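You operate a simulated robot arm through the tools that you are given. There is no shell and no other tool. Be economical: measure what you need, move in short steps, check, and stop when the job is done.

Carry out the task below with a simulated robot arm. There is one attempt and no reset: what you move stays moved.

## Task
Fill the steel cup on the plank level from the big heap.
Fine: the cup stays there; fill it with the green scoop, level it with the bar beside it, put scoop and bar back; what runs over may lie on the plank. Set down upright: wooden bar.

The check looks at the end state, three seconds after you hand in, the way a careful person would. Anything else that was tipped, shoved, dropped, spilled or broken makes it a failure.

## Robot
A 6-joint arm with a two-finger parallel gripper, fixed in place. Base frame: the origin is at the foot of the arm, x ahead of it, y to its left, z up. Readings come in mm, degrees, newtons and seconds.
With the tool pointing down near the work surface it reaches from about 240 to 640 mm from the base axis. Its first joint turns from -66.0 to 66.0 degrees. Payload 2.7 kg.
The tool frame sits at the grasp point between the pads (the TCP): z along the fingers, y along the line on which they close. The tips reach 23 mm beyond it. The gripper opens to 94 mm. The fingers are 38 mm wide and 10 mm thick; the gripper's body (54 by 96 mm) begins 39 mm behind the TCP.
Orientation is told as [roll, pitch, yaw] about the base's x, y, z axes, in that order, counted from this pose: with the fingers straight down and closing along the base's y, the tool's x points along the base's -x, its y along +y and its z along -z.

## Interface
- The arm moves only by the tool drive_tool. Its argument "steps" is a list of rows, each a list of 6 numbers: the shift along the base's x, y, z in mm, then the turn, a rotation vector about the base's x, y, z in degrees. In form: [[x, y, z, ax, ay, az], ...]. A call has 1 to 20 rows; each row shifts and turns the commanded pose from where the row before left it. "grip" is the opening, from 0 (shut) to 1 (fully open), set as the call begins (left out, the last holds). A row lasts 0.2 s, in which the tool goes at most 50 mm and 8.6 degrees; a call with a longer step from one row to the next is refused whole, and so is a gripper value outside its range. A pose out of reach is approached as far as the arm can. The call stops where the force on the tool passes 40 N (or 10 N more than at its start, if that is more) or the arm is blocked; 0.2 s more then pass. The fingers move at their own pace (about 45 mm/s each) and stop on an object; they squeeze with about 36 N. The grip force told is the motor's: it shows also when the fingers shut on nothing. Time passes only in rows, and 0.2 s behind the last, so rows that do not move let the fingers close. The reply holds the time, the measured pose of the TCP, the force on the tool along the base axes, the opening and the grip force, in the units named above and with some noise, with the torque about the TCP (base axes, N m) and any sound that the robot's microphone picked up, and new pictures: "show" is both (left out), scene, wrist or none.
- Cameras (640 x 400 px; columns grow to the right, rows downward): "scene" is fixed at [71, -433.3, 1398.8]; the picture's right is [0.80, -0.59, 0.00], its down [-0.37, -0.50, -0.79] and it looks along [0.47, 0.63, -0.62] (base axes); focal length 307 px, centre (320, 200). "wrist" rides on the gripper at [86, 16, -75] in the tool frame; the picture's right is [-0.18, 0.98, 0.00], its down [-0.58, -0.11, -0.81] and it looks along [-0.79, -0.15, 0.59] (tool axes); focal length 243 px, centre (320, 200). There is no depth. A picture from a camera that has moved, and an enlarged one, comes with that camera's place and axes in the base frame and with its lens.
- zoom(camera, box): a new picture of the part [left, top, right, bottom] of that camera's present view, enlarged. No time passes.
- close_job(): hands the job in; it is judged then, once.

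Work in short steps. Places have to be worked out from the pictures, the camera data and where the tool is seen: move nearer, look again, correct. Check each grasp and each placing, and mend what went wrong. You have 120 turns and 200 pictures in all, those below and enlarged ones among them. Open the gripper and draw the arm clear of the work before you hand the job in, unless the task says otherwise; then end with one line.

The tools are called after "Emit:" as a command line: name --pt "numbers of a row" for each row, then --argument value for the rest, lists and objects as JSON in quotes. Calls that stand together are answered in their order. drive_tool: Moves the arm, as the interface text tells. Its arguments: {"type":"object","properties":{"steps":{"type":"array"},"grip":{"type":"number"},"show":{"type":"string","enum":["both","scene","wrist","none"]}},"required":["steps"]} The other tools are called the same way: zoom (camera, box) takes an enlarged picture of a part of a camera's view; close_job () hands the job in.

At the start:

```text
time_s: 0.0
position: [339.9, -120.1, 1168.8]
tool_rot: [-0.1, 0.0, 0.0]
force: [0.0, -0.5, 0.2]
wrist_torque: [0.0, 0.02, 0.01]
opening: 93.8
finger_force: 0.0
```

scene: 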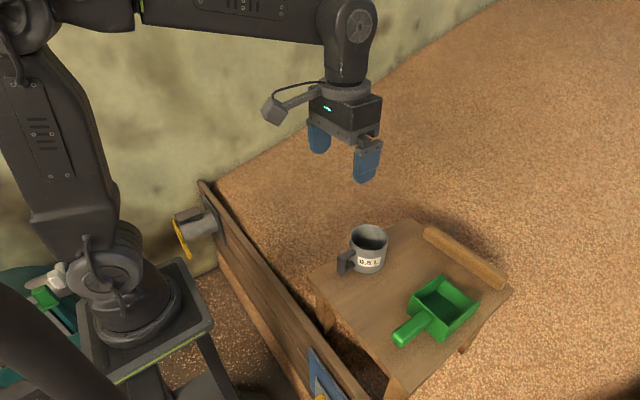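
wrist: 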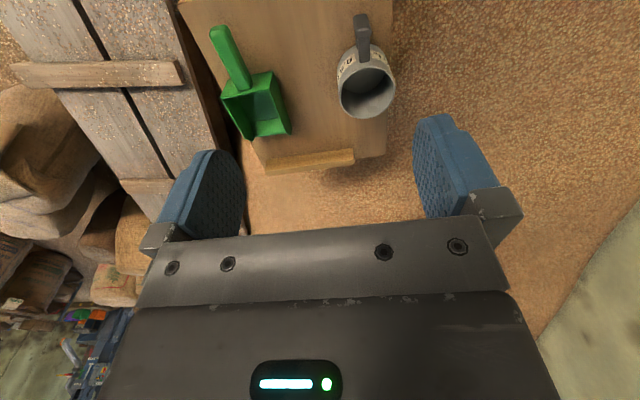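

I'll look closer at the plank and the things on it before moving.

Emit:
zoom --camera "scene" --box '[290, 200, 530, 350]'

Emit:
zoom --camera "wrist" --box '[170, 0, 440, 180]'

```text
2.67 times, centred on (410, 275) of scene
camera zoom: at [71.0, -433.3, 1398.8], right [0.8, -0.59, 0.0], down [-0.37, -0.5, -0.79], along [0.47, 0.63, -0.62], focal length 819 px, centre (80, 0)
```

zoom: 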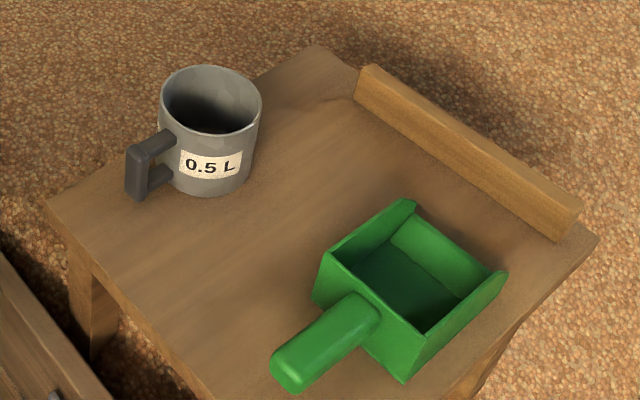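

```text
2.22 times, centred on (305, 90) of wrist
camera zoom: at [253.1, -104.7, 1240.8], right [0.18, 0.98, 0.0], down [0.58, -0.11, 0.81], along [0.79, -0.15, -0.59], focal length 539 px, centre (353, 444)
```

zoom: 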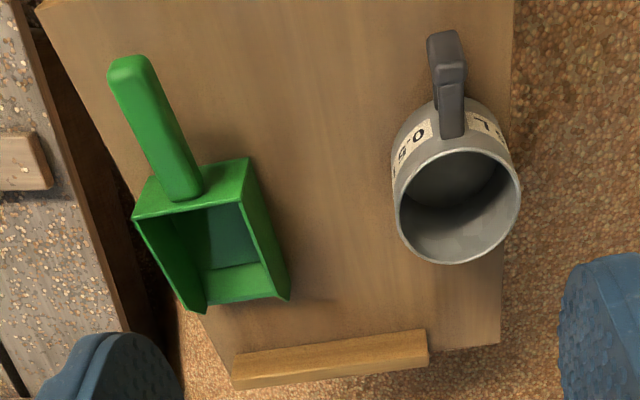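

The plank top comes out near z≈760 (x 340–727, y −350 to −16). The cup rim is about (497,−66,842), and the scoop handle runs along x at y≈−283, z≈800. Next I move left and lower to find the height of the grain beside the plank.

Emit:
drive_tool --pt "0 40 -20 0 0 0" --pt "0 40 -20 0 0 0" --pt "0 40 -20 0 0 0" --pt "0 40 -20 0 0 0" --pt "0 40 -20 0 0 0" --pt "0 20 -20 0 0 0" --pt "0 0 0 0 0 0"

```text
time_s: 1.6
position: [340.3, 100.8, 1048.2]
tool_rot: [-0.1, 0.1, 0.1]
force: [1.3, 0.6, 0.5]
wrist_torque: [0.01, -0.08, 0.0]
opening: 93.9
finger_force: 0.0
camera wrist: at [253.2, 115.6, 1120.7], right [0.18, 0.98, 0.0], down [0.58, -0.11, 0.81], along [0.79, -0.15, -0.59], focal length 243 px, centre (320, 200)
```

scene: 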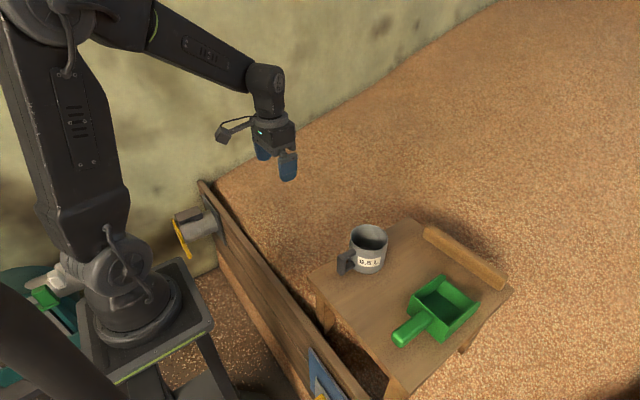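
wrist: 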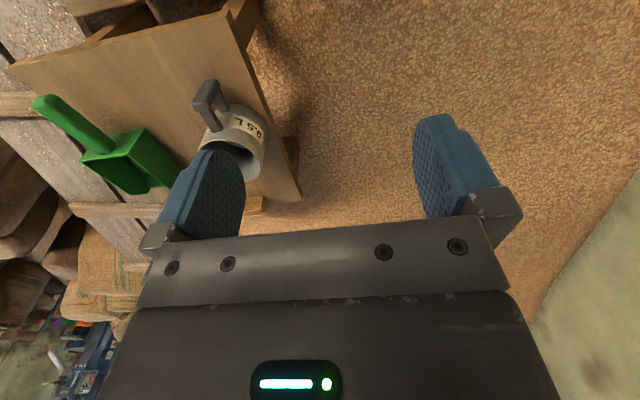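

I'll enlarge the plank legs, since where they meet the grain tells its height.

Emit:
zoom --camera "wrist" --box '[200, 0, 360, 100]'

Emit:
zoom --camera "wrist" --box '[230, 120, 342, 210]'

Emit:
zoom --camera "scene" --box '[180, 170, 440, 400]'

```text
4.00 times, centred on (280, 50) of wrist
camera zoom: at [253.2, 115.6, 1120.7], right [0.18, 0.98, 0.0], down [0.58, -0.11, 0.81], along [0.79, -0.15, -0.59], focal length 970 px, centre (480, 800)
```

zoom: 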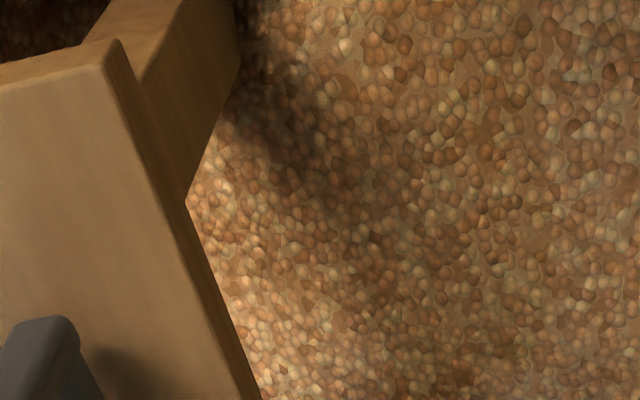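

```text
4.44 times, centred on (286, 165) of wrist
camera zoom: at [253.2, 115.6, 1120.7], right [0.18, 0.98, 0.0], down [0.58, -0.11, 0.81], along [0.79, -0.15, -0.59], focal length 1078 px, centre (471, 356)
```

zoom: 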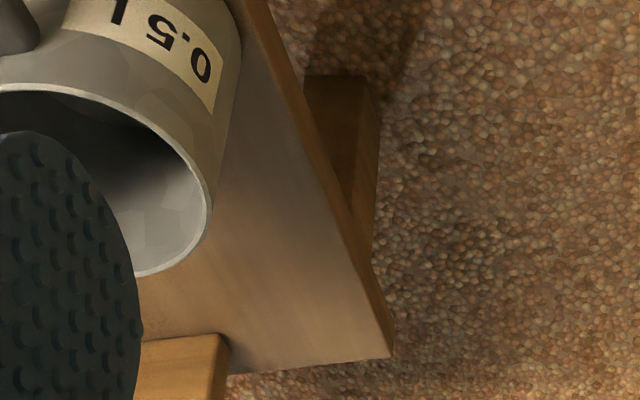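

```text
1.74 times, centred on (310, 285) of scene
camera zoom: at [71.0, -433.3, 1398.8], right [0.8, -0.59, 0.0], down [-0.37, -0.5, -0.79], along [0.47, 0.63, -0.62], focal length 534 px, centre (337, 52)
```

zoom: 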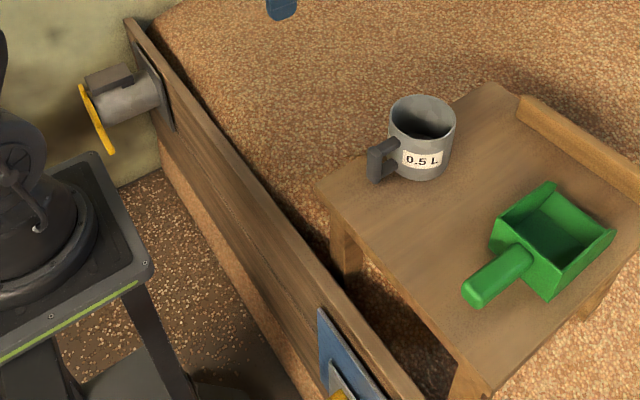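

Grain lies about 180–190 mm below the plank top (z≈570–585) on the left side. Now I move above the scoop handle and look.

Emit:
drive_tool --pt "5 -45 0 0 0 0" --pt "10 -45 -5 0 0 0" --pt "10 -45 -5 0 0 0" --pt "10 -45 -10 0 0 0" --pt "10 -45 -10 0 0 0" --pt "10 -45 -10 0 0 0" --pt "10 -45 -10 0 0 0" --pt "10 -45 -10 0 0 0" --pt "10 -23 -20 0 0 0" --pt "0 0 0 0 0 0"

Emit:
zoom --camera "scene" --box '[370, 220, 530, 360]'

```text
time_s: 3.8
position: [425.2, -282.6, 968.3]
tool_rot: [0.1, 0.0, 0.0]
force: [0.2, 0.7, 0.8]
wrist_torque: [-0.03, 0.01, -0.01]
opening: 94.0
finger_force: 0.1
camera wrist: at [337.9, -266.8, 1041.0], right [0.18, 0.98, 0.0], down [0.58, -0.11, 0.81], along [0.79, -0.15, -0.59], focal length 243 px, centre (320, 200)
```

scene: 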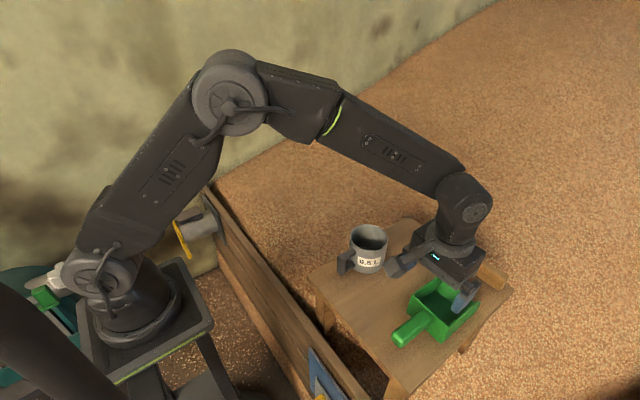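
wrist: 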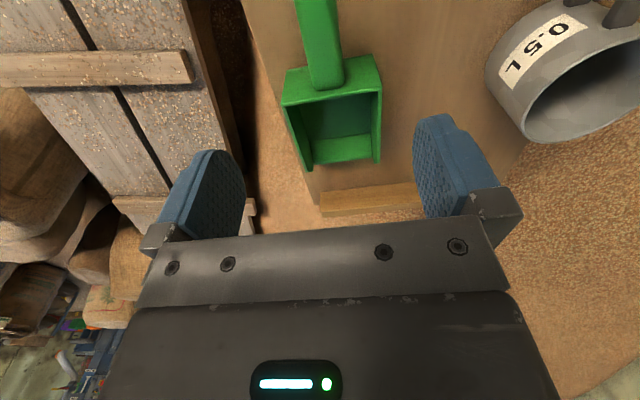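

```text
2.86 times, centred on (450, 290) of scene
camera zoom: at [71.0, -433.3, 1398.8], right [0.8, -0.59, 0.0], down [-0.37, -0.5, -0.79], along [0.47, 0.63, -0.62], focal length 877 px, centre (-51, -57)
```

zoom: 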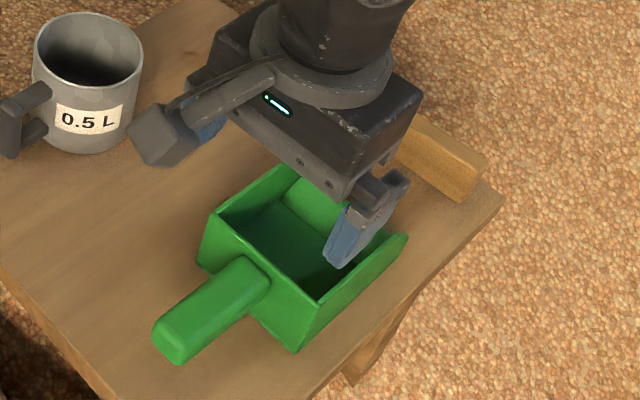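

The handle is centred at y≈−281 with its top near z≈813, so the gripper is in line. I lower over the handle.

Emit:
drive_tool --pt "0 1 -40 0 0 0" --pt "0 0 -40 0 0 0" --pt "0 0 -30 0 0 0" --pt "0 0 -25 0 0 0" --pt "0 0 -15 0 0 0" --pt "0 0 -12 0 0 0" --pt "0 0 -7 0 0 0" --pt "0 0 0 0 0 0"

Emit:
zoom --camera "scene" --box '[370, 220, 530, 360]'

```text
time_s: 5.6
position: [426.3, -281.8, 797.0]
tool_rot: [0.0, -0.1, 0.0]
force: [-0.3, 0.4, -0.2]
wrist_torque: [0.01, -0.02, 0.04]
opening: 93.6
finger_force: 0.1
camera wrist: at [339.3, -265.9, 871.2], right [0.18, 0.98, 0.0], down [0.58, -0.11, 0.81], along [0.79, -0.15, -0.59], focal length 243 px, centre (320, 200)
```

scene: 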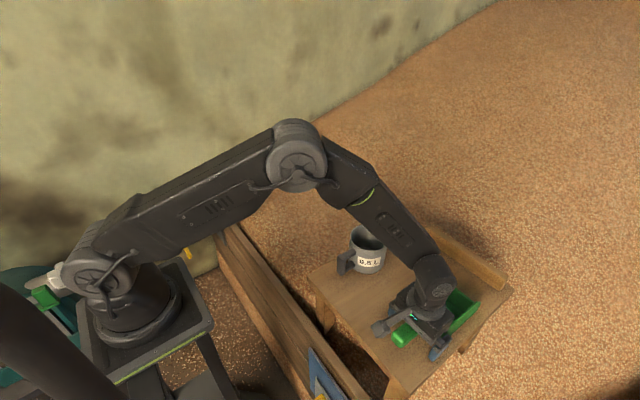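
wrist: 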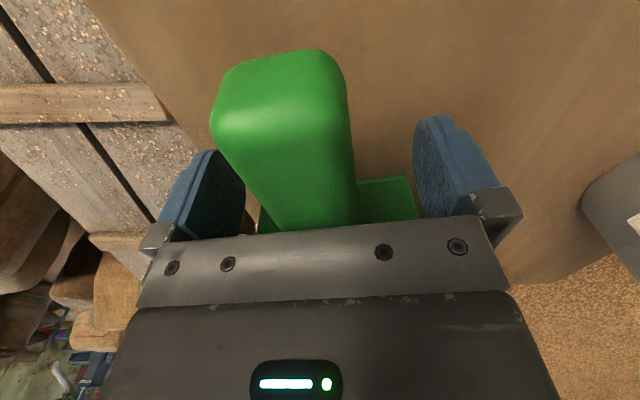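

```text
2.86 times, centred on (450, 290) of scene
camera zoom: at [71.0, -433.3, 1398.8], right [0.8, -0.59, 0.0], down [-0.37, -0.5, -0.79], along [0.47, 0.63, -0.62], focal length 877 px, centre (-51, -57)
```

zoom: 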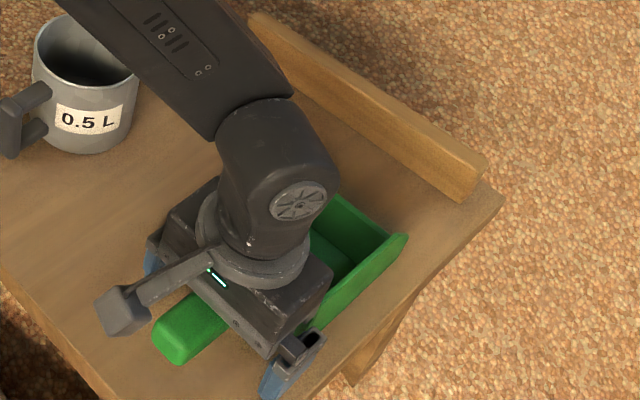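

The handle sits between the pads, so I close the grip.

Emit:
drive_tool --pt "0 0 0 0 0 0" --pt "0 0 0 0 0 0" --pt "0 0 0 0 0 0" --pt "0 0 0 0 0 0" --pt "0 0 0 0 0 0" --pt "0 0 0 0 0 0" --grip 0 --show "wrist"

```text
time_s: 7.0
position: [427.6, -280.9, 798.2]
tool_rot: [0.1, 0.0, 0.0]
force: [-0.5, 0.0, 0.5]
wrist_torque: [0.02, -0.03, 0.04]
opening: 29.3
finger_force: 36.0
camera wrist: at [339.3, -265.9, 871.5], right [0.18, 0.98, 0.0], down [0.58, -0.11, 0.81], along [0.79, -0.15, -0.59], focal length 243 px, centre (320, 200)
```

wrist: 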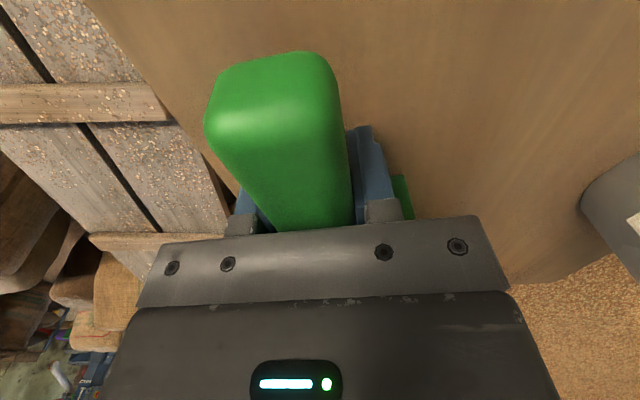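

The grip holds on a 29 mm handle. I lift 150 mm and check.

Emit:
drive_tool --pt "0 0 5 0 0 0" --pt "0 0 15 0 0 0" --pt "0 0 30 0 0 0" --pt "0 0 40 0 0 0" --pt "0 0 40 0 0 0" --pt "0 0 20 0 0 0" --pt "0 0 0 0 0 0"

Emit:
zoom --camera "scene" --box '[360, 170, 560, 320]'

```text
time_s: 8.6
position: [423.9, -282.7, 952.1]
tool_rot: [0.0, 0.0, -0.1]
force: [0.6, 0.3, -1.3]
wrist_torque: [0.0, 0.04, -0.01]
opening: 29.3
finger_force: 36.4
camera wrist: at [336.1, -267.2, 1024.9], right [0.18, 0.98, 0.0], down [0.58, -0.11, 0.81], along [0.79, -0.15, -0.59], focal length 243 px, centre (320, 200)
```

scene: 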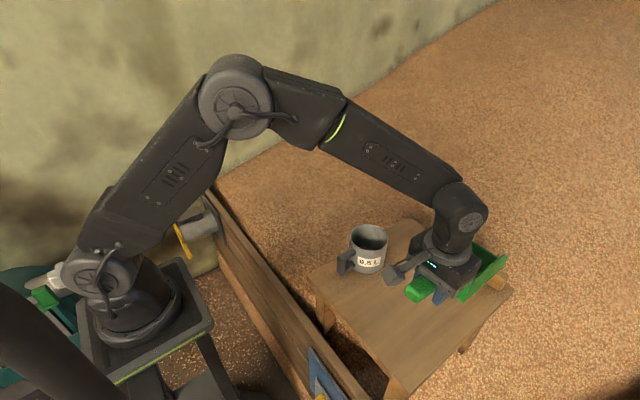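
wrist: 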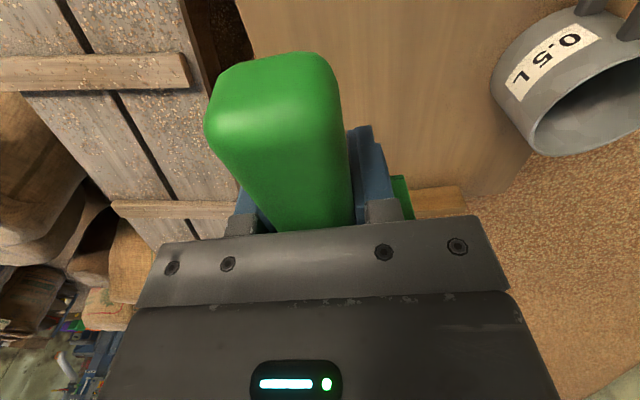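

```text
2.67 times, centred on (460, 245) of scene
camera zoom: at [71.0, -433.3, 1398.8], right [0.8, -0.59, 0.0], down [-0.37, -0.5, -0.79], along [0.47, 0.63, -0.62], focal length 819 px, centre (-53, 80)
```

zoom: 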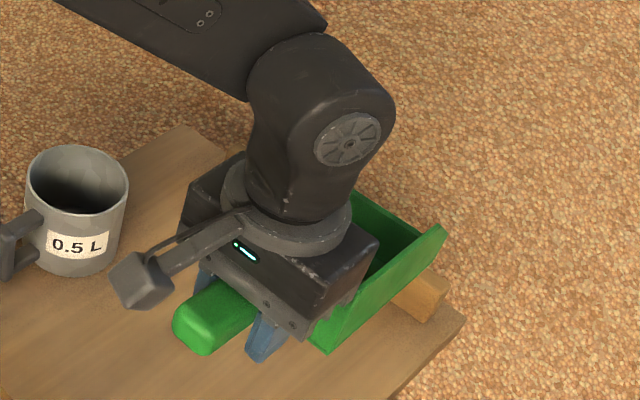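

The scoop is held level. I carry it high over the cup to the grain left of the plank, then come lower.

Emit:
drive_tool --pt "0 25 5 0 0 0" --pt "0 45 5 0 0 0" --pt "0 45 5 0 0 0" --pt "0 45 5 0 0 0" --pt "0 45 0 0 0 0" --pt "0 45 0 0 0 0" --pt "0 45 0 0 0 0" --pt "0 45 0 0 0 0" --pt "0 45 0 0 0 0" --pt "0 30 -10 0 0 0" --pt "0 7 -40 0 0 0" --pt "0 0 -45 0 0 0" --pt "0 0 -45 0 0 0" --pt "0 0 -45 0 0 0" --pt "0 0 -45 0 0 0" --pt "0 0 -20 0 0 0" --pt "0 0 0 0 0 0"

Emit:
zoom --camera "scene" --box '[220, 130, 460, 280]'

```text
time_s: 12.2
position: [425.9, 140.4, 717.9]
tool_rot: [-0.1, -0.1, -0.1]
force: [0.1, 0.1, -2.2]
wrist_torque: [0.0, 0.07, 0.04]
opening: 29.5
finger_force: 35.7
camera wrist: at [339.5, 155.9, 790.5], right [0.18, 0.98, 0.0], down [0.58, -0.11, 0.81], along [0.79, -0.15, -0.59], focal length 243 px, centre (320, 200)
```

scene: 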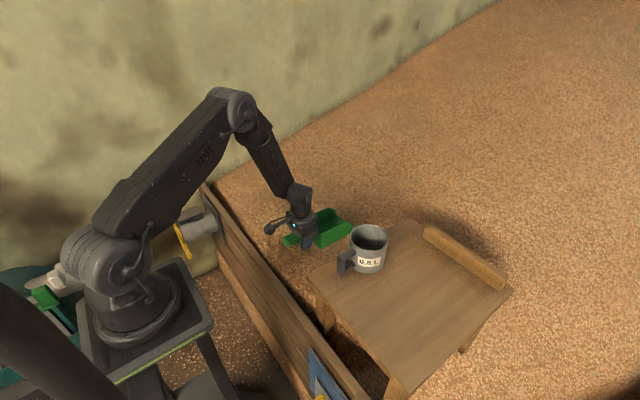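
wrist: 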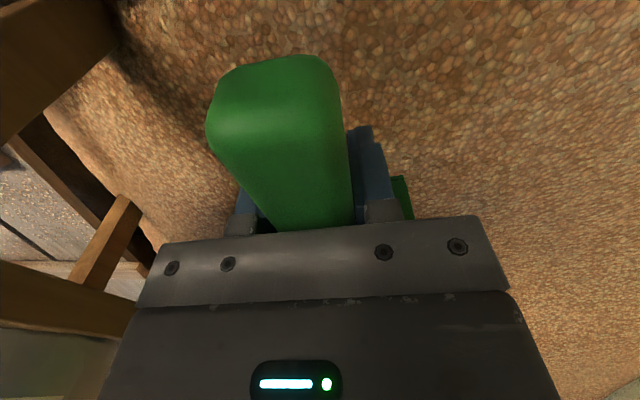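

```text
2.67 times, centred on (340, 205) of scene
camera zoom: at [71.0, -433.3, 1398.8], right [0.8, -0.59, 0.0], down [-0.37, -0.5, -0.79], along [0.47, 0.63, -0.62], focal length 819 px, centre (267, 187)
```

zoom: 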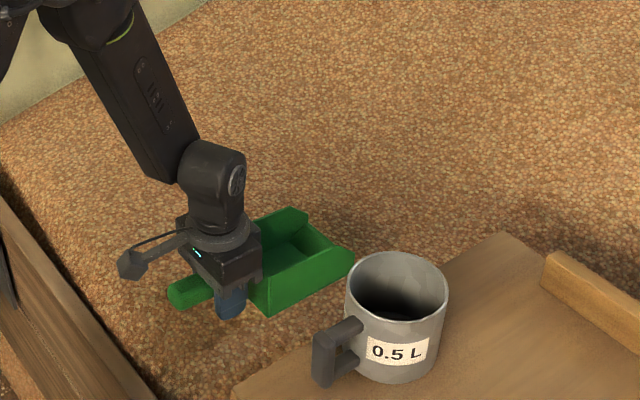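

The scoop hovers over the grain at z≈718. I tip the nose 25° down and lower slowly, watching the force for first contact.

Emit:
drive_tool --pt "0 0 0 0 8.3 0" --pt "0 0 0 0 8.3 0" --pt "0 0 0 0 8.3 0" --pt "0 0 -15 0 0 0" --pt "0 0 -15 0 0 0" --pt "0 0 0 0 0 0"

Emit:
zoom --camera "scene" --box '[220, 130, 460, 280]'

```text
time_s: 13.6
position: [423.8, 138.4, 687.8]
tool_rot: [0.0, 24.9, 0.0]
force: [0.8, -0.3, -2.0]
wrist_torque: [0.0, 0.06, 0.0]
opening: 29.6
finger_force: 36.3
camera wrist: at [377.4, 154.0, 790.4], right [0.17, 0.98, -0.08], down [0.87, -0.11, 0.49], along [0.47, -0.15, -0.87], focal length 243 px, centre (320, 200)
```

scene: 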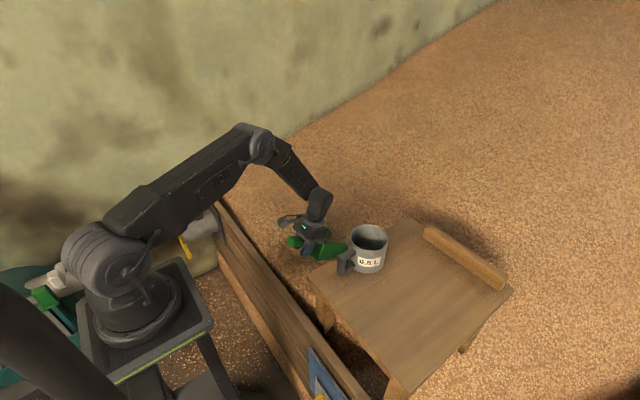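
wrist: 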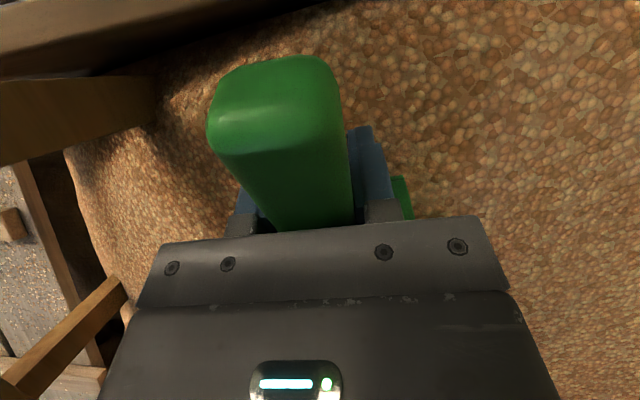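

```text
2.67 times, centred on (340, 205) of scene
camera zoom: at [71.0, -433.3, 1398.8], right [0.8, -0.59, 0.0], down [-0.37, -0.5, -0.79], along [0.47, 0.63, -0.62], focal length 819 px, centre (267, 187)
```

zoom: 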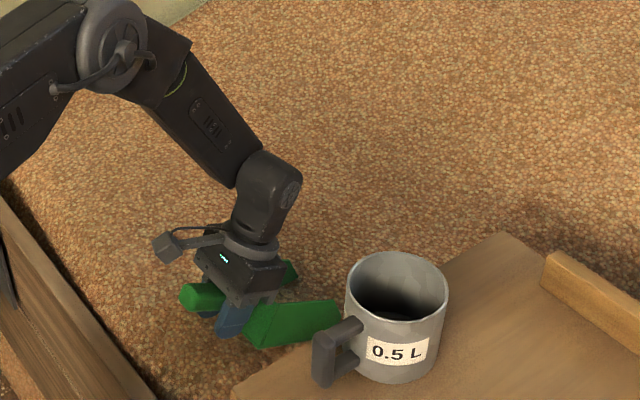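

Still in free air. I keep lowering in small steps until the grain is felt.

Emit:
drive_tool --pt "0 0 -10 0 0 0" --pt "0 0 -10 0 0 0" --pt "0 0 0 0 0 0" --show "none"

Emit:
drive_tool --pt "0 0 -10 0 0 0" --pt "0 0 -10 0 0 0" --pt "0 0 0 0 0 0" --show "none"

Emit:
drive_tool --pt "0 0 -10 0 0 0" --pt "0 0 0 0 0 0" --show "scene"

Emit:
zoom --camera "scene" --box '[220, 130, 460, 280]'

```text
time_s: 14.4
position: [423.3, 138.6, 668.4]
tool_rot: [0.0, 24.9, -0.1]
force: [-0.6, 0.0, -2.3]
wrist_torque: [0.0, 0.15, -0.01]
opening: 29.4
finger_force: 36.3
```

```text
time_s: 15.2
position: [424.5, 137.9, 649.1]
tool_rot: [0.0, 24.9, 0.1]
force: [-0.6, -0.2, -3.5]
wrist_torque: [0.0, 0.23, 0.03]
opening: 29.1
finger_force: 35.8
```

```text
time_s: 15.8
position: [424.7, 138.0, 638.7]
tool_rot: [0.0, 24.9, 0.0]
force: [-0.7, -0.3, -4.7]
wrist_torque: [-0.03, 0.23, 0.0]
opening: 29.5
finger_force: 36.3
```

scene: 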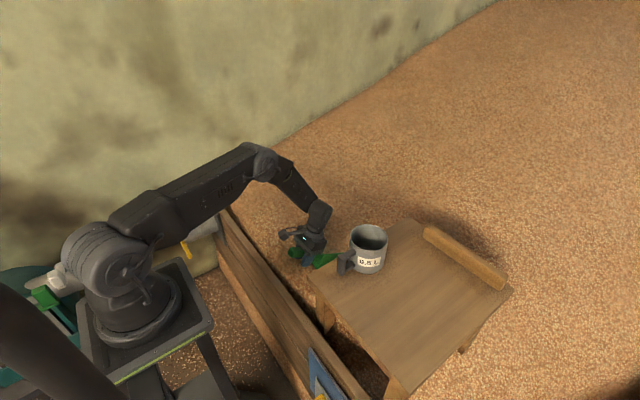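

```text
2.67 times, centred on (340, 205) of scene
camera zoom: at [71.1, -433.2, 1398.8], right [0.8, -0.59, 0.0], down [-0.37, -0.5, -0.79], along [0.47, 0.63, -0.62], focal length 819 px, centre (267, 187)
```

zoom: 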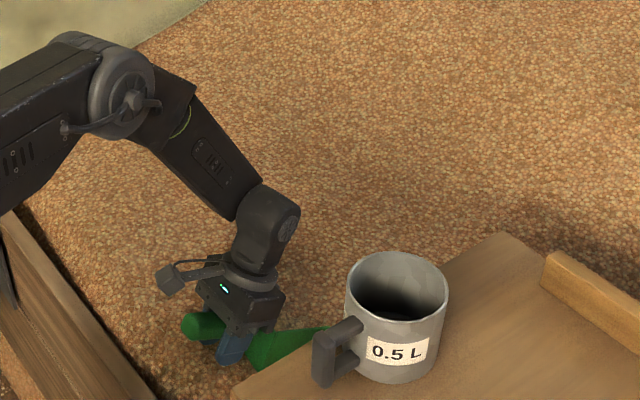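

The load is rising, so the nose is in the grain from about z≈655. I push forward and down along the scoop's slope and check the load.

Emit:
drive_tool --pt "10 0 -8 0 0 0" --pt "10 0 -8 0 0 0" --pt "10 0 -8 0 0 0" --pt "10 0 -8 0 0 0" --pt "12 0 -6 0 0 0" --pt "0 0 0 0 0 0"

Emit:
zoom --camera "scene" --box '[220, 130, 460, 280]'

```text
time_s: 17.2
position: [477.3, 138.9, 598.5]
tool_rot: [0.0, 25.0, 0.0]
force: [-0.2, -0.4, -7.2]
wrist_torque: [-0.03, 0.38, 0.02]
opening: 29.7
finger_force: 35.9
camera wrist: at [430.1, 154.0, 701.6], right [0.17, 0.98, -0.08], down [0.87, -0.11, 0.49], along [0.47, -0.15, -0.87], focal length 243 px, centre (320, 200)
```

scene: 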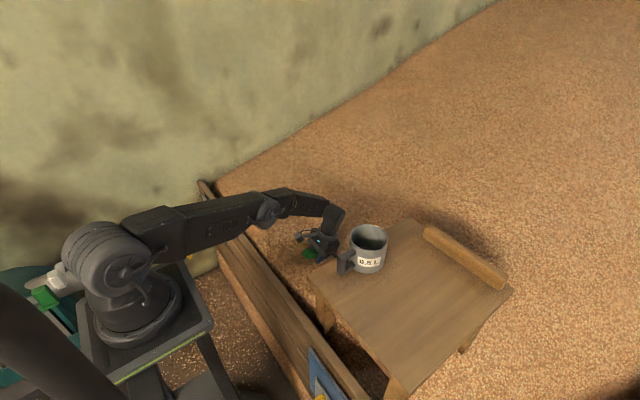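
wrist: 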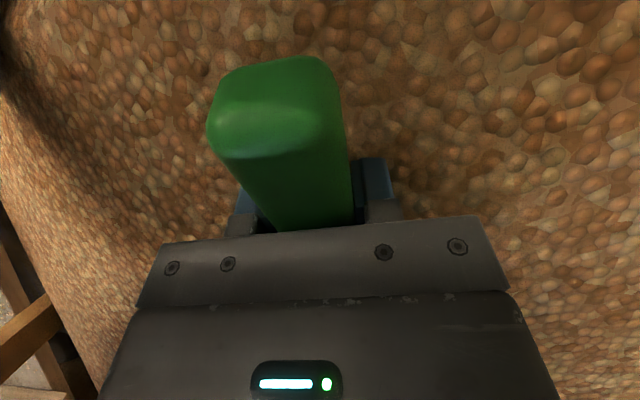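

```text
2.67 times, centred on (340, 205) of scene
camera zoom: at [71.1, -433.2, 1398.8], right [0.8, -0.59, 0.0], down [-0.37, -0.5, -0.79], along [0.47, 0.63, -0.62], focal length 819 px, centre (267, 187)
```

zoom: 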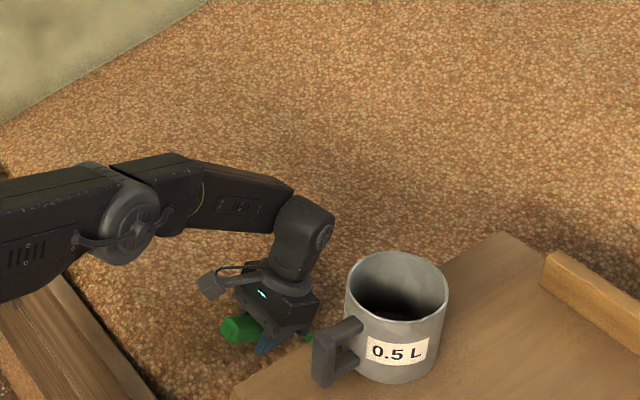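

The load is already about 5 N above empty. I level the scoop with the nose slightly up, then lift it out.

Emit:
drive_tool --pt "8 0 0 0 -5 0" --pt "6 0 2 0 -5 0" --pt "4 0 4 0 -5 0" --pt "0 0 6 0 -5 0" --pt "0 0 8 0 -5 0" --pt "0 0 10 0 -5 0" --pt "0 0 20 0 0 0" --pt "0 0 30 0 0 0" --pt "0 0 30 0 0 0" --pt "0 0 30 0 0 0" --pt "0 0 30 0 0 0" --pt "0 0 0 0 0 0"

Emit:
zoom --camera "scene" --box '[250, 130, 410, 230]'

```text
time_s: 19.8
position: [495.8, 139.1, 770.5]
tool_rot: [0.1, -5.0, -0.1]
force: [0.1, 0.5, -4.6]
wrist_torque: [-0.03, 0.3, -0.02]
opening: 29.4
finger_force: 36.1
camera wrist: at [404.0, 154.8, 835.3], right [0.18, 0.98, 0.02], down [0.51, -0.11, 0.85], along [0.84, -0.15, -0.52], focal length 243 px, centre (320, 200)
```

scene: 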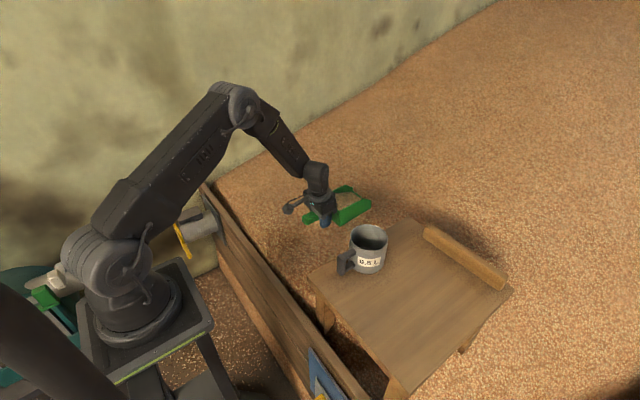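
wrist: 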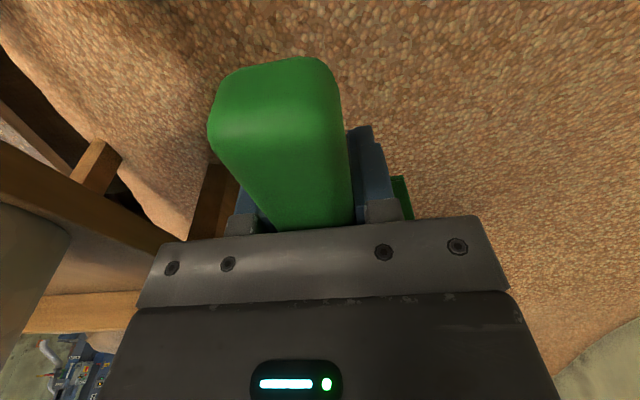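

```text
4.00 times, centred on (330, 180) of scene
camera zoom: at [71.1, -433.2, 1398.8], right [0.8, -0.59, 0.0], down [-0.37, -0.5, -0.79], along [0.47, 0.63, -0.62], focal length 1228 px, centre (280, 280)
```

zoom: 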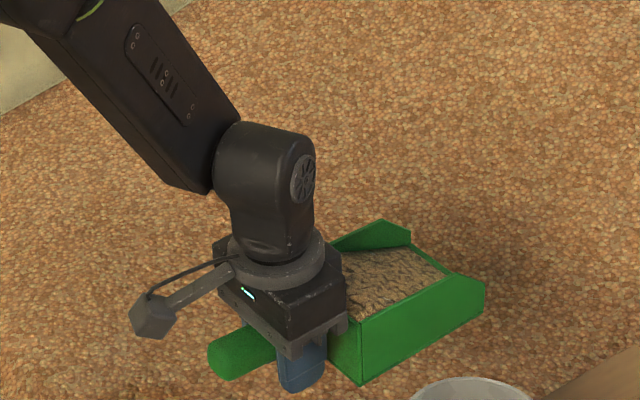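

The scoop came out nearly full (about 2.6 N of grain). I raise it and carry it level so its lip comes over the cup.

Emit:
drive_tool --pt "0 0 30 0 0 0" --pt "0 0 40 0 0 0" --pt "0 0 40 0 0 0" --pt "-10 -5 40 0 0 0" --pt "-20 -20 30 0 0 0" --pt "-25 -35 10 0 0 0" --pt "-25 -35 0 0 0 0" --pt "-25 -35 0 0 0 0" --pt "-20 -35 0 0 0 0" --pt "-15 -25 0 0 0 0" --pt "-10 -15 0 0 0 0" --pt "0 0 0 0 5 0" --pt "0 0 0 0 0 0"

Emit:
zoom --camera "scene" --box '[270, 150, 480, 300]'

```text
time_s: 22.6
position: [344.9, -65.5, 960.4]
tool_rot: [0.0, -0.1, 0.0]
force: [-0.4, 0.5, -4.2]
wrist_torque: [-0.02, 0.29, -0.01]
opening: 29.6
finger_force: 36.2
camera wrist: at [258.6, -50.0, 1033.8], right [0.18, 0.98, 0.0], down [0.58, -0.11, 0.81], along [0.79, -0.15, -0.59], focal length 243 px, centre (320, 200)
```

scene: 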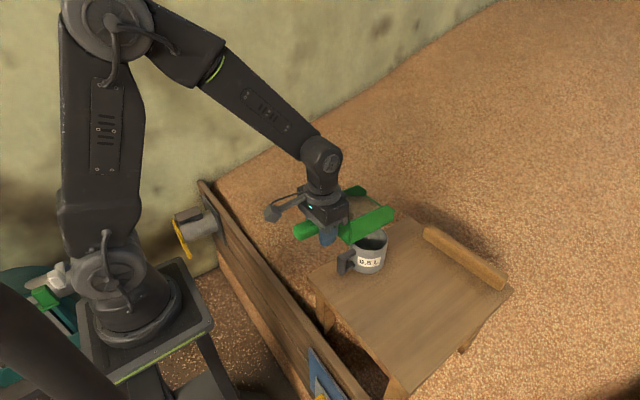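
wrist: 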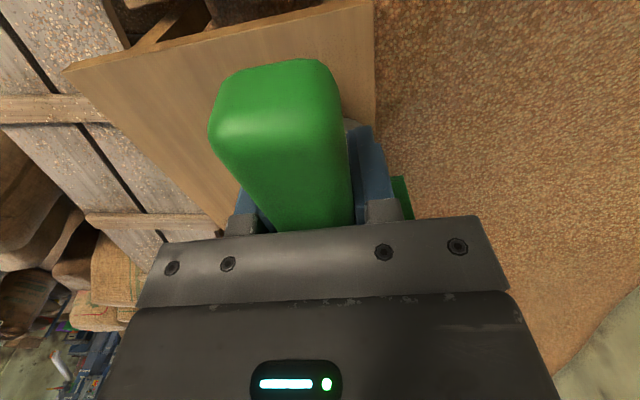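

```text
2.67 times, centred on (375, 225) of scene
camera zoom: at [71.0, -433.3, 1398.8], right [0.8, -0.59, 0.0], down [-0.37, -0.5, -0.79], along [0.47, 0.63, -0.62], focal length 819 px, centre (173, 133)
```

zoom: 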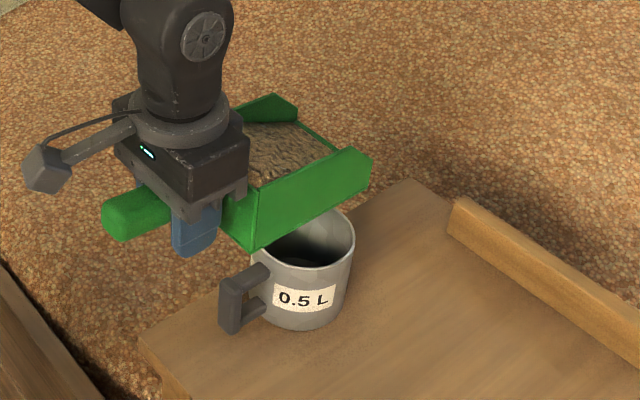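

The lip sits about 165 mm ahead of and 25 mm below the TCP. I tip the nose to 30° while holding the lip about 20 mm above the cup rim, then look.

Emit:
drive_tool --pt "1 0 1 0 5 0" --pt "1 0 1 0 5 0" --pt "2 0 1 0 5 0" --pt "2 0 1 0 5 0" --pt "2 0 2 0 5 0" --pt "2 0 2 0 5 0" --pt "0 0 0 0 0 0" --show "scene"

Emit:
zoom --camera "scene" --box '[310, 180, 450, 280]'

```text
time_s: 24.2
position: [354.6, -66.6, 967.2]
tool_rot: [0.0, 30.0, 0.0]
force: [0.1, -0.3, -0.5]
wrist_torque: [-0.02, 0.1, 0.01]
opening: 29.7
finger_force: 35.8
```

scene: 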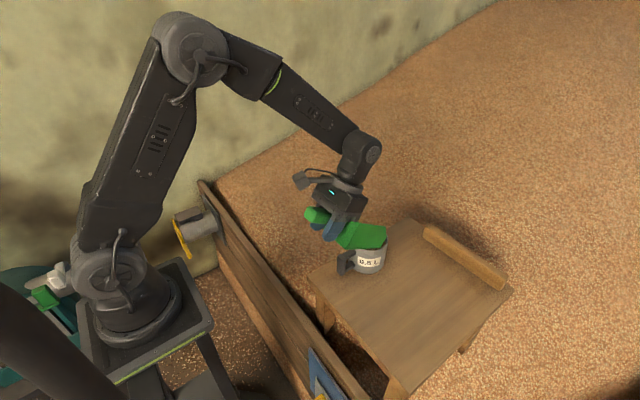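

```text
4.00 times, centred on (380, 230) of scene
camera zoom: at [71.0, -433.3, 1398.8], right [0.8, -0.59, 0.0], down [-0.37, -0.5, -0.79], along [0.47, 0.63, -0.62], focal length 1228 px, centre (80, 80)
```

zoom: 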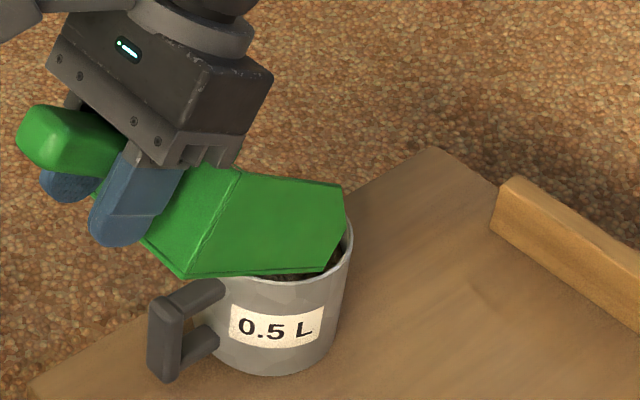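

The load has almost gone, so the grain has run out at 30°. I tip on to 50° to empty the rest, keeping the lip over the cup.

Emit:
drive_tool --pt "5 0 7 0 5 0" --pt "5 0 6 0 5 0" --pt "6 0 5 0 5 0" --pt "6 0 5 0 5 0" --pt "0 0 0 0 0 0" --pt "0 0 0 0 0 0" --show "none"

Emit:
zoom --camera "scene" --box '[310, 180, 450, 280]'

```text
time_s: 25.6
position: [376.1, -65.4, 991.1]
tool_rot: [-0.1, 50.0, 0.0]
force: [-1.3, -1.0, 14.0]
wrist_torque: [-0.07, -1.38, -0.06]
opening: 29.4
finger_force: 36.6
```

```text
4.00 times, centred on (380, 230) of scene
camera zoom: at [70.7, -433.3, 1398.8], right [0.8, -0.59, 0.0], down [-0.37, -0.5, -0.79], along [0.47, 0.63, -0.62], focal length 1228 px, centre (80, 80)
```

zoom: 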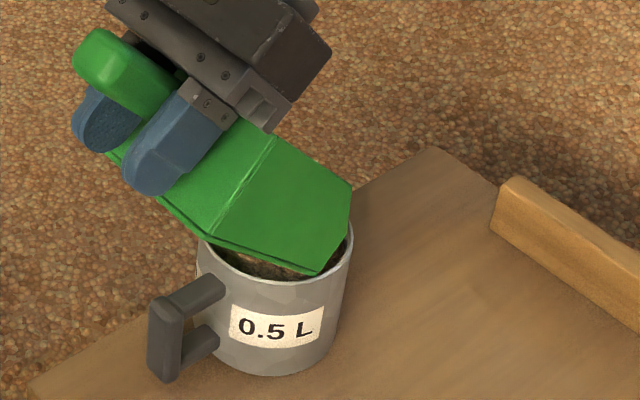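

The upward force of 14 N shows the scoop's lip is resting on the cup or its grain. I raise straight up at once and look.

Emit:
drive_tool --pt "0 0 10 0 0 0" --pt "0 0 15 0 0 0" --pt "0 0 25 0 0 0" --pt "0 0 0 0 0 0" --show "none"

Emit:
zoom --camera "scene" --box '[310, 170, 450, 290]'

```text
time_s: 26.6
position: [376.9, -66.1, 1041.0]
tool_rot: [0.0, 50.0, 0.0]
force: [0.7, -0.6, -2.0]
wrist_torque: [0.01, 0.1, -0.03]
opening: 29.5
finger_force: 36.5
```

```text
3.33 times, centred on (380, 230) of scene
camera zoom: at [71.0, -433.3, 1398.8], right [0.8, -0.59, 0.0], down [-0.37, -0.5, -0.79], along [0.47, 0.63, -0.62], focal length 1023 px, centre (120, 100)
```

zoom: 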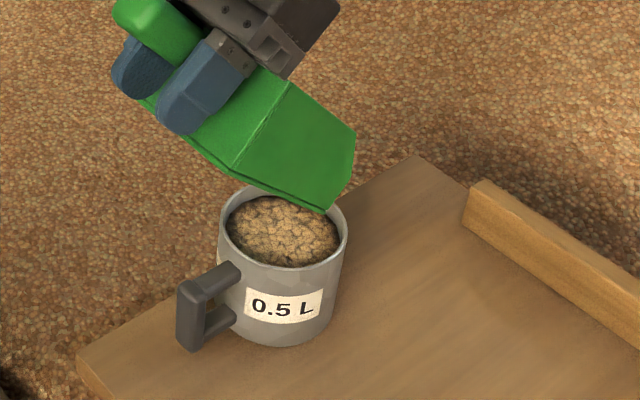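

The cup hasn't moved and is roughly three quarters full with nothing spilled. I level the scoop and check whether it slipped in the grip.

Emit:
drive_tool --pt "0 10 0 0 -8.3 0" --pt "0 30 0 0 -8.3 0" --pt "0 35 0 0 -8.3 0" --pt "5 40 0 0 -8.3 0" --pt "5 40 0 0 -8.3 0" --pt "10 40 0 0 -8.5 0" --pt "15 40 -30 0 0 0" --pt "13 20 -40 0 0 0" --pt "0 0 -40 0 0 0" --pt "0 0 -45 0 0 0" --pt "0 0 -45 0 0 0" --pt "0 0 -45 0 0 0" --pt "0 0 -40 0 0 0" --pt "0 0 0 0 0 0"

Emit:
zoom --camera "scene" --box '[240, 150, 440, 290]'

```text
refused: row 7 steps farther than a row can; nothing moved
```

```text
2.86 times, centred on (340, 220) of scene
camera zoom: at [71.0, -433.3, 1398.8], right [0.8, -0.59, 0.0], down [-0.37, -0.5, -0.79], along [0.47, 0.63, -0.62], focal length 877 px, centre (263, 143)
```

zoom: 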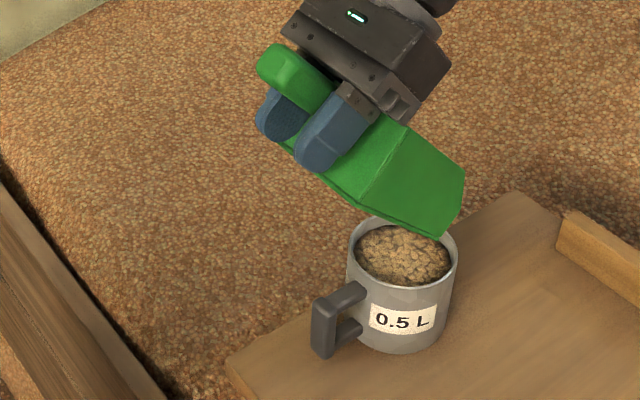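

Row 7 was too long, so nothing moved. I resend the same path with shorter steps.

Emit:
drive_tool --pt "0 10 0 0 -8.3 0" --pt "0 30 0 0 -8.3 0" --pt "0 35 0 0 -8.3 0" --pt "5 40 0 0 -8.3 0" --pt "5 40 0 0 -8.3 0" --pt "10 40 0 0 -8.5 0" --pt "15 40 -20 0 0 0" --pt "13 20 -40 0 0 0" --pt "0 0 -45 0 0 0" --pt "0 0 -45 0 0 0" --pt "0 0 -45 0 0 0" --pt "0 0 -45 0 0 0" --pt "0 0 -45 0 0 0" --pt "0 0 0 0 0 0"

Emit:
zoom --camera "scene" --box '[240, 150, 440, 290]'

```text
time_s: 29.6
position: [421.7, 188.9, 755.6]
tool_rot: [0.1, 0.0, 0.0]
force: [0.3, 1.3, -0.6]
wrist_torque: [-0.01, 0.11, 0.01]
opening: 29.4
finger_force: 35.5
camera wrist: at [334.6, 204.6, 828.4], right [0.18, 0.98, 0.0], down [0.58, -0.11, 0.81], along [0.79, -0.15, -0.59], focal length 243 px, centre (320, 200)
```

scene: 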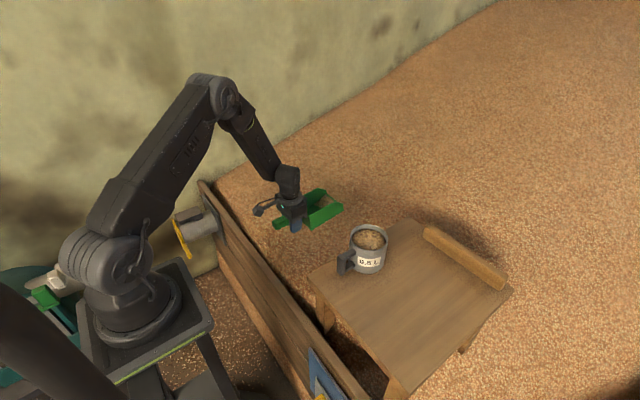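
wrist: 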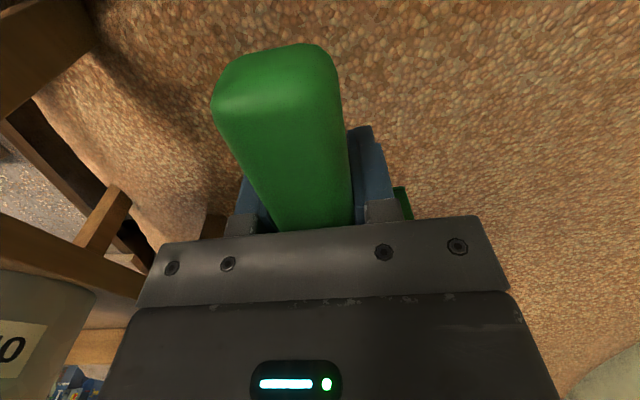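

```text
2.86 times, centred on (340, 220) of scene
camera zoom: at [71.0, -433.3, 1398.8], right [0.8, -0.59, 0.0], down [-0.37, -0.5, -0.79], along [0.47, 0.63, -0.62], focal length 877 px, centre (263, 143)
```

zoom: 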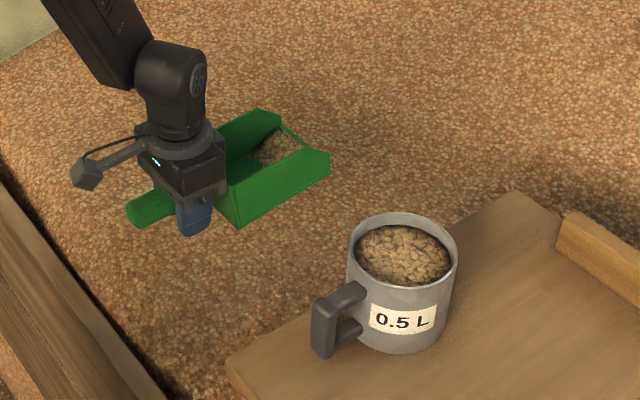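

The handle slipped only about 3°, and a little grain remains in the scoop. I dig a second load at y≈190 with the same motion.

Emit:
drive_tool --pt "0 0 -15 0 8 0" --pt "0 0 -15 0 8 0" --pt "0 0 -15 0 8 0" --pt "0 0 -15 0 4 0" --pt "0 0 -15 0 0 0" --pt "0 0 -15 0 0 0" --pt "0 0 -15 0 0 0" --pt "0 0 -11 0 0 0" --pt "10 0 -8 0 0 0" --pt "10 0 -8 0 0 0" --pt "10 0 -8 0 0 0" --pt "10 0 -8 0 0 0" --pt "12 0 -6 0 0 0" --pt "0 0 0 0 0 0" --show "none"

Emit:
drive_tool --pt "8 0 0 0 -5 0" --pt "6 0 2 0 -5 0" --pt "4 0 4 0 -5 0" --pt "0 0 6 0 -5 0" --pt "0 0 8 0 -5 0" --pt "0 0 10 0 -6 0" --pt "0 0 20 0 0 0" --pt "0 0 30 0 0 0" --pt "0 0 30 0 0 0" --pt "0 0 30 0 0 0" --pt "0 0 30 0 0 0" --pt "0 0 0 0 0 0"

Emit:
zoom --camera "scene" --box '[240, 120, 440, 260]'

```text
time_s: 32.6
position: [462.2, 185.8, 608.7]
tool_rot: [0.0, 27.9, 0.0]
force: [0.7, -0.8, -6.7]
wrist_torque: [0.04, 0.43, 0.02]
opening: 29.7
finger_force: 35.6
out of reach, approached as far as the arm can: row 13
```

```text
time_s: 35.2
position: [480.0, 189.1, 778.9]
tool_rot: [0.0, -3.0, 0.0]
force: [0.0, -0.4, -5.0]
wrist_torque: [-0.01, 0.34, -0.01]
opening: 29.4
finger_force: 36.2
camera wrist: at [390.0, 204.3, 847.9], right [0.18, 0.98, 0.01], down [0.54, -0.11, 0.84], along [0.82, -0.15, -0.55], focal length 243 px, centre (320, 200)
```

scene: 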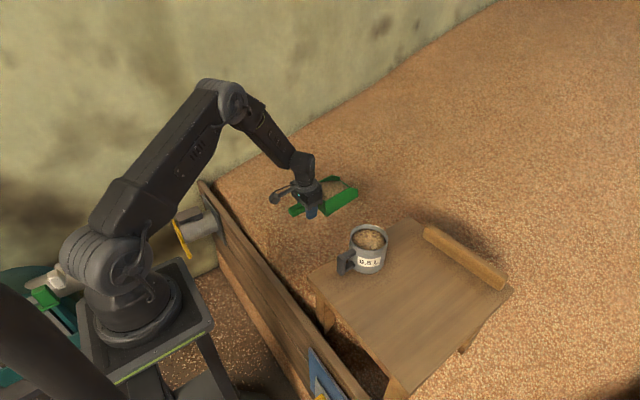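
wrist: 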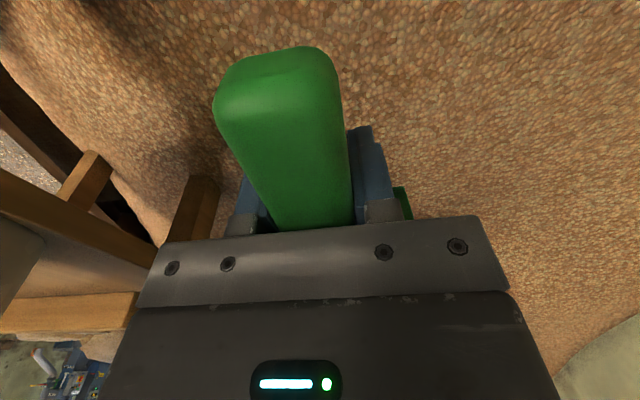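

```text
2.86 times, centred on (340, 190) of scene
camera zoom: at [71.1, -433.2, 1398.8], right [0.8, -0.59, 0.0], down [-0.37, -0.5, -0.79], along [0.47, 0.63, -0.62], focal length 877 px, centre (263, 229)
```

zoom: 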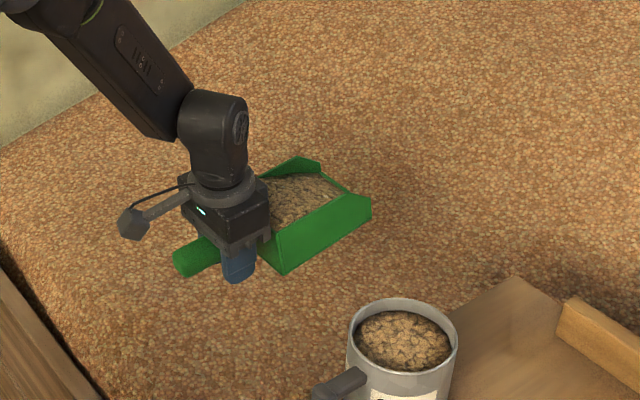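

A second full scoop. I carry it back over the cup, a bit higher this time, and will pour in small steps.

Emit:
drive_tool --pt "0 0 30 0 0 0" --pt "0 0 40 0 0 0" --pt "0 0 40 0 0 0" --pt "0 -10 40 0 0 0" --pt "-10 -20 35 0 0 0" --pt "-15 -35 21 0 0 0" --pt "-20 -40 0 0 0 0" --pt "-20 -40 0 0 0 0" --pt "-20 -40 0 0 0 0" --pt "-20 -35 0 0 0 0" --pt "-20 -25 0 0 0 0" --pt "-15 -9.5 0 0 0 0" --pt "0 0 0 0 4 0" --pt "0 0 0 0 0 0" --show "scene"

Emit:
zoom --camera "scene" --box '[270, 150, 480, 300]'

```text
time_s: 38.2
position: [341.5, -69.3, 983.2]
tool_rot: [0.0, 1.2, 0.0]
force: [0.2, 0.2, -5.1]
wrist_torque: [-0.02, 0.35, -0.03]
opening: 29.2
finger_force: 35.8
```

scene: 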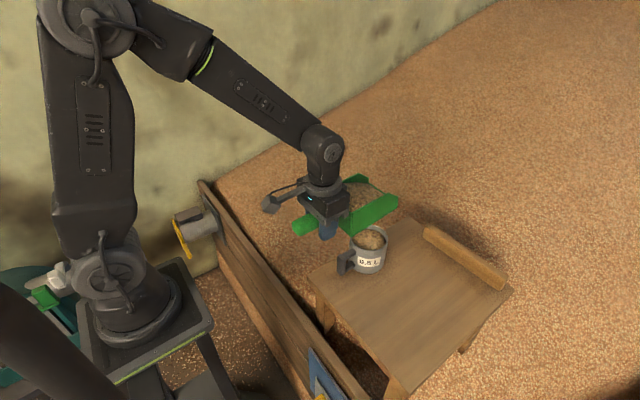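

```text
2.67 times, centred on (375, 225) of scene
camera zoom: at [71.0, -433.3, 1398.8], right [0.8, -0.59, 0.0], down [-0.37, -0.5, -0.79], along [0.47, 0.63, -0.62], focal length 819 px, centre (173, 133)
```

zoom: 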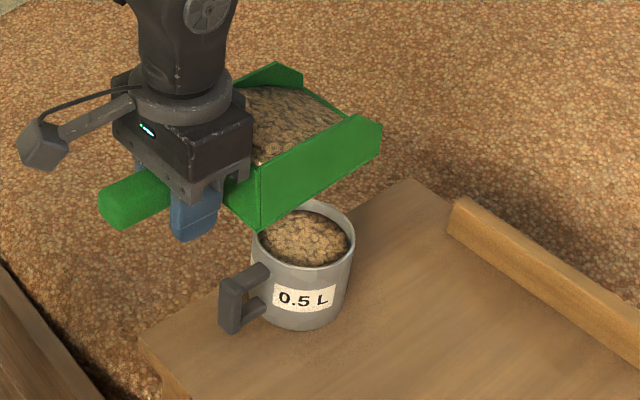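

Lined up, with y about 3 mm off. I tip to 20° in small steps and watch the weight.

Emit:
drive_tool --pt "0 1.5 -4 0 5 0" --pt "0 1.5 -4 0 5 0" --pt "0 0 -4 0 5 0" --pt "0 0 -3 0 4 0" --pt "0 0 0 0 0 0" --show "none"

Emit:
zoom --camera "scene" --box '[310, 180, 450, 280]'

```text
time_s: 39.4
position: [342.4, -65.1, 970.6]
tool_rot: [0.0, 20.0, 0.0]
force: [0.1, -0.1, -3.3]
wrist_torque: [-0.03, 0.21, -0.01]
opening: 29.3
finger_force: 36.2
```

```text
4.00 times, centred on (380, 230) of scene
camera zoom: at [71.0, -433.3, 1398.8], right [0.8, -0.59, 0.0], down [-0.37, -0.5, -0.79], along [0.47, 0.63, -0.62], focal length 1228 px, centre (80, 80)
```

zoom: 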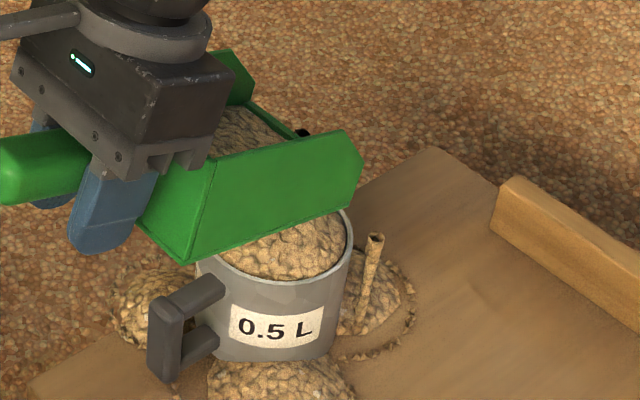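

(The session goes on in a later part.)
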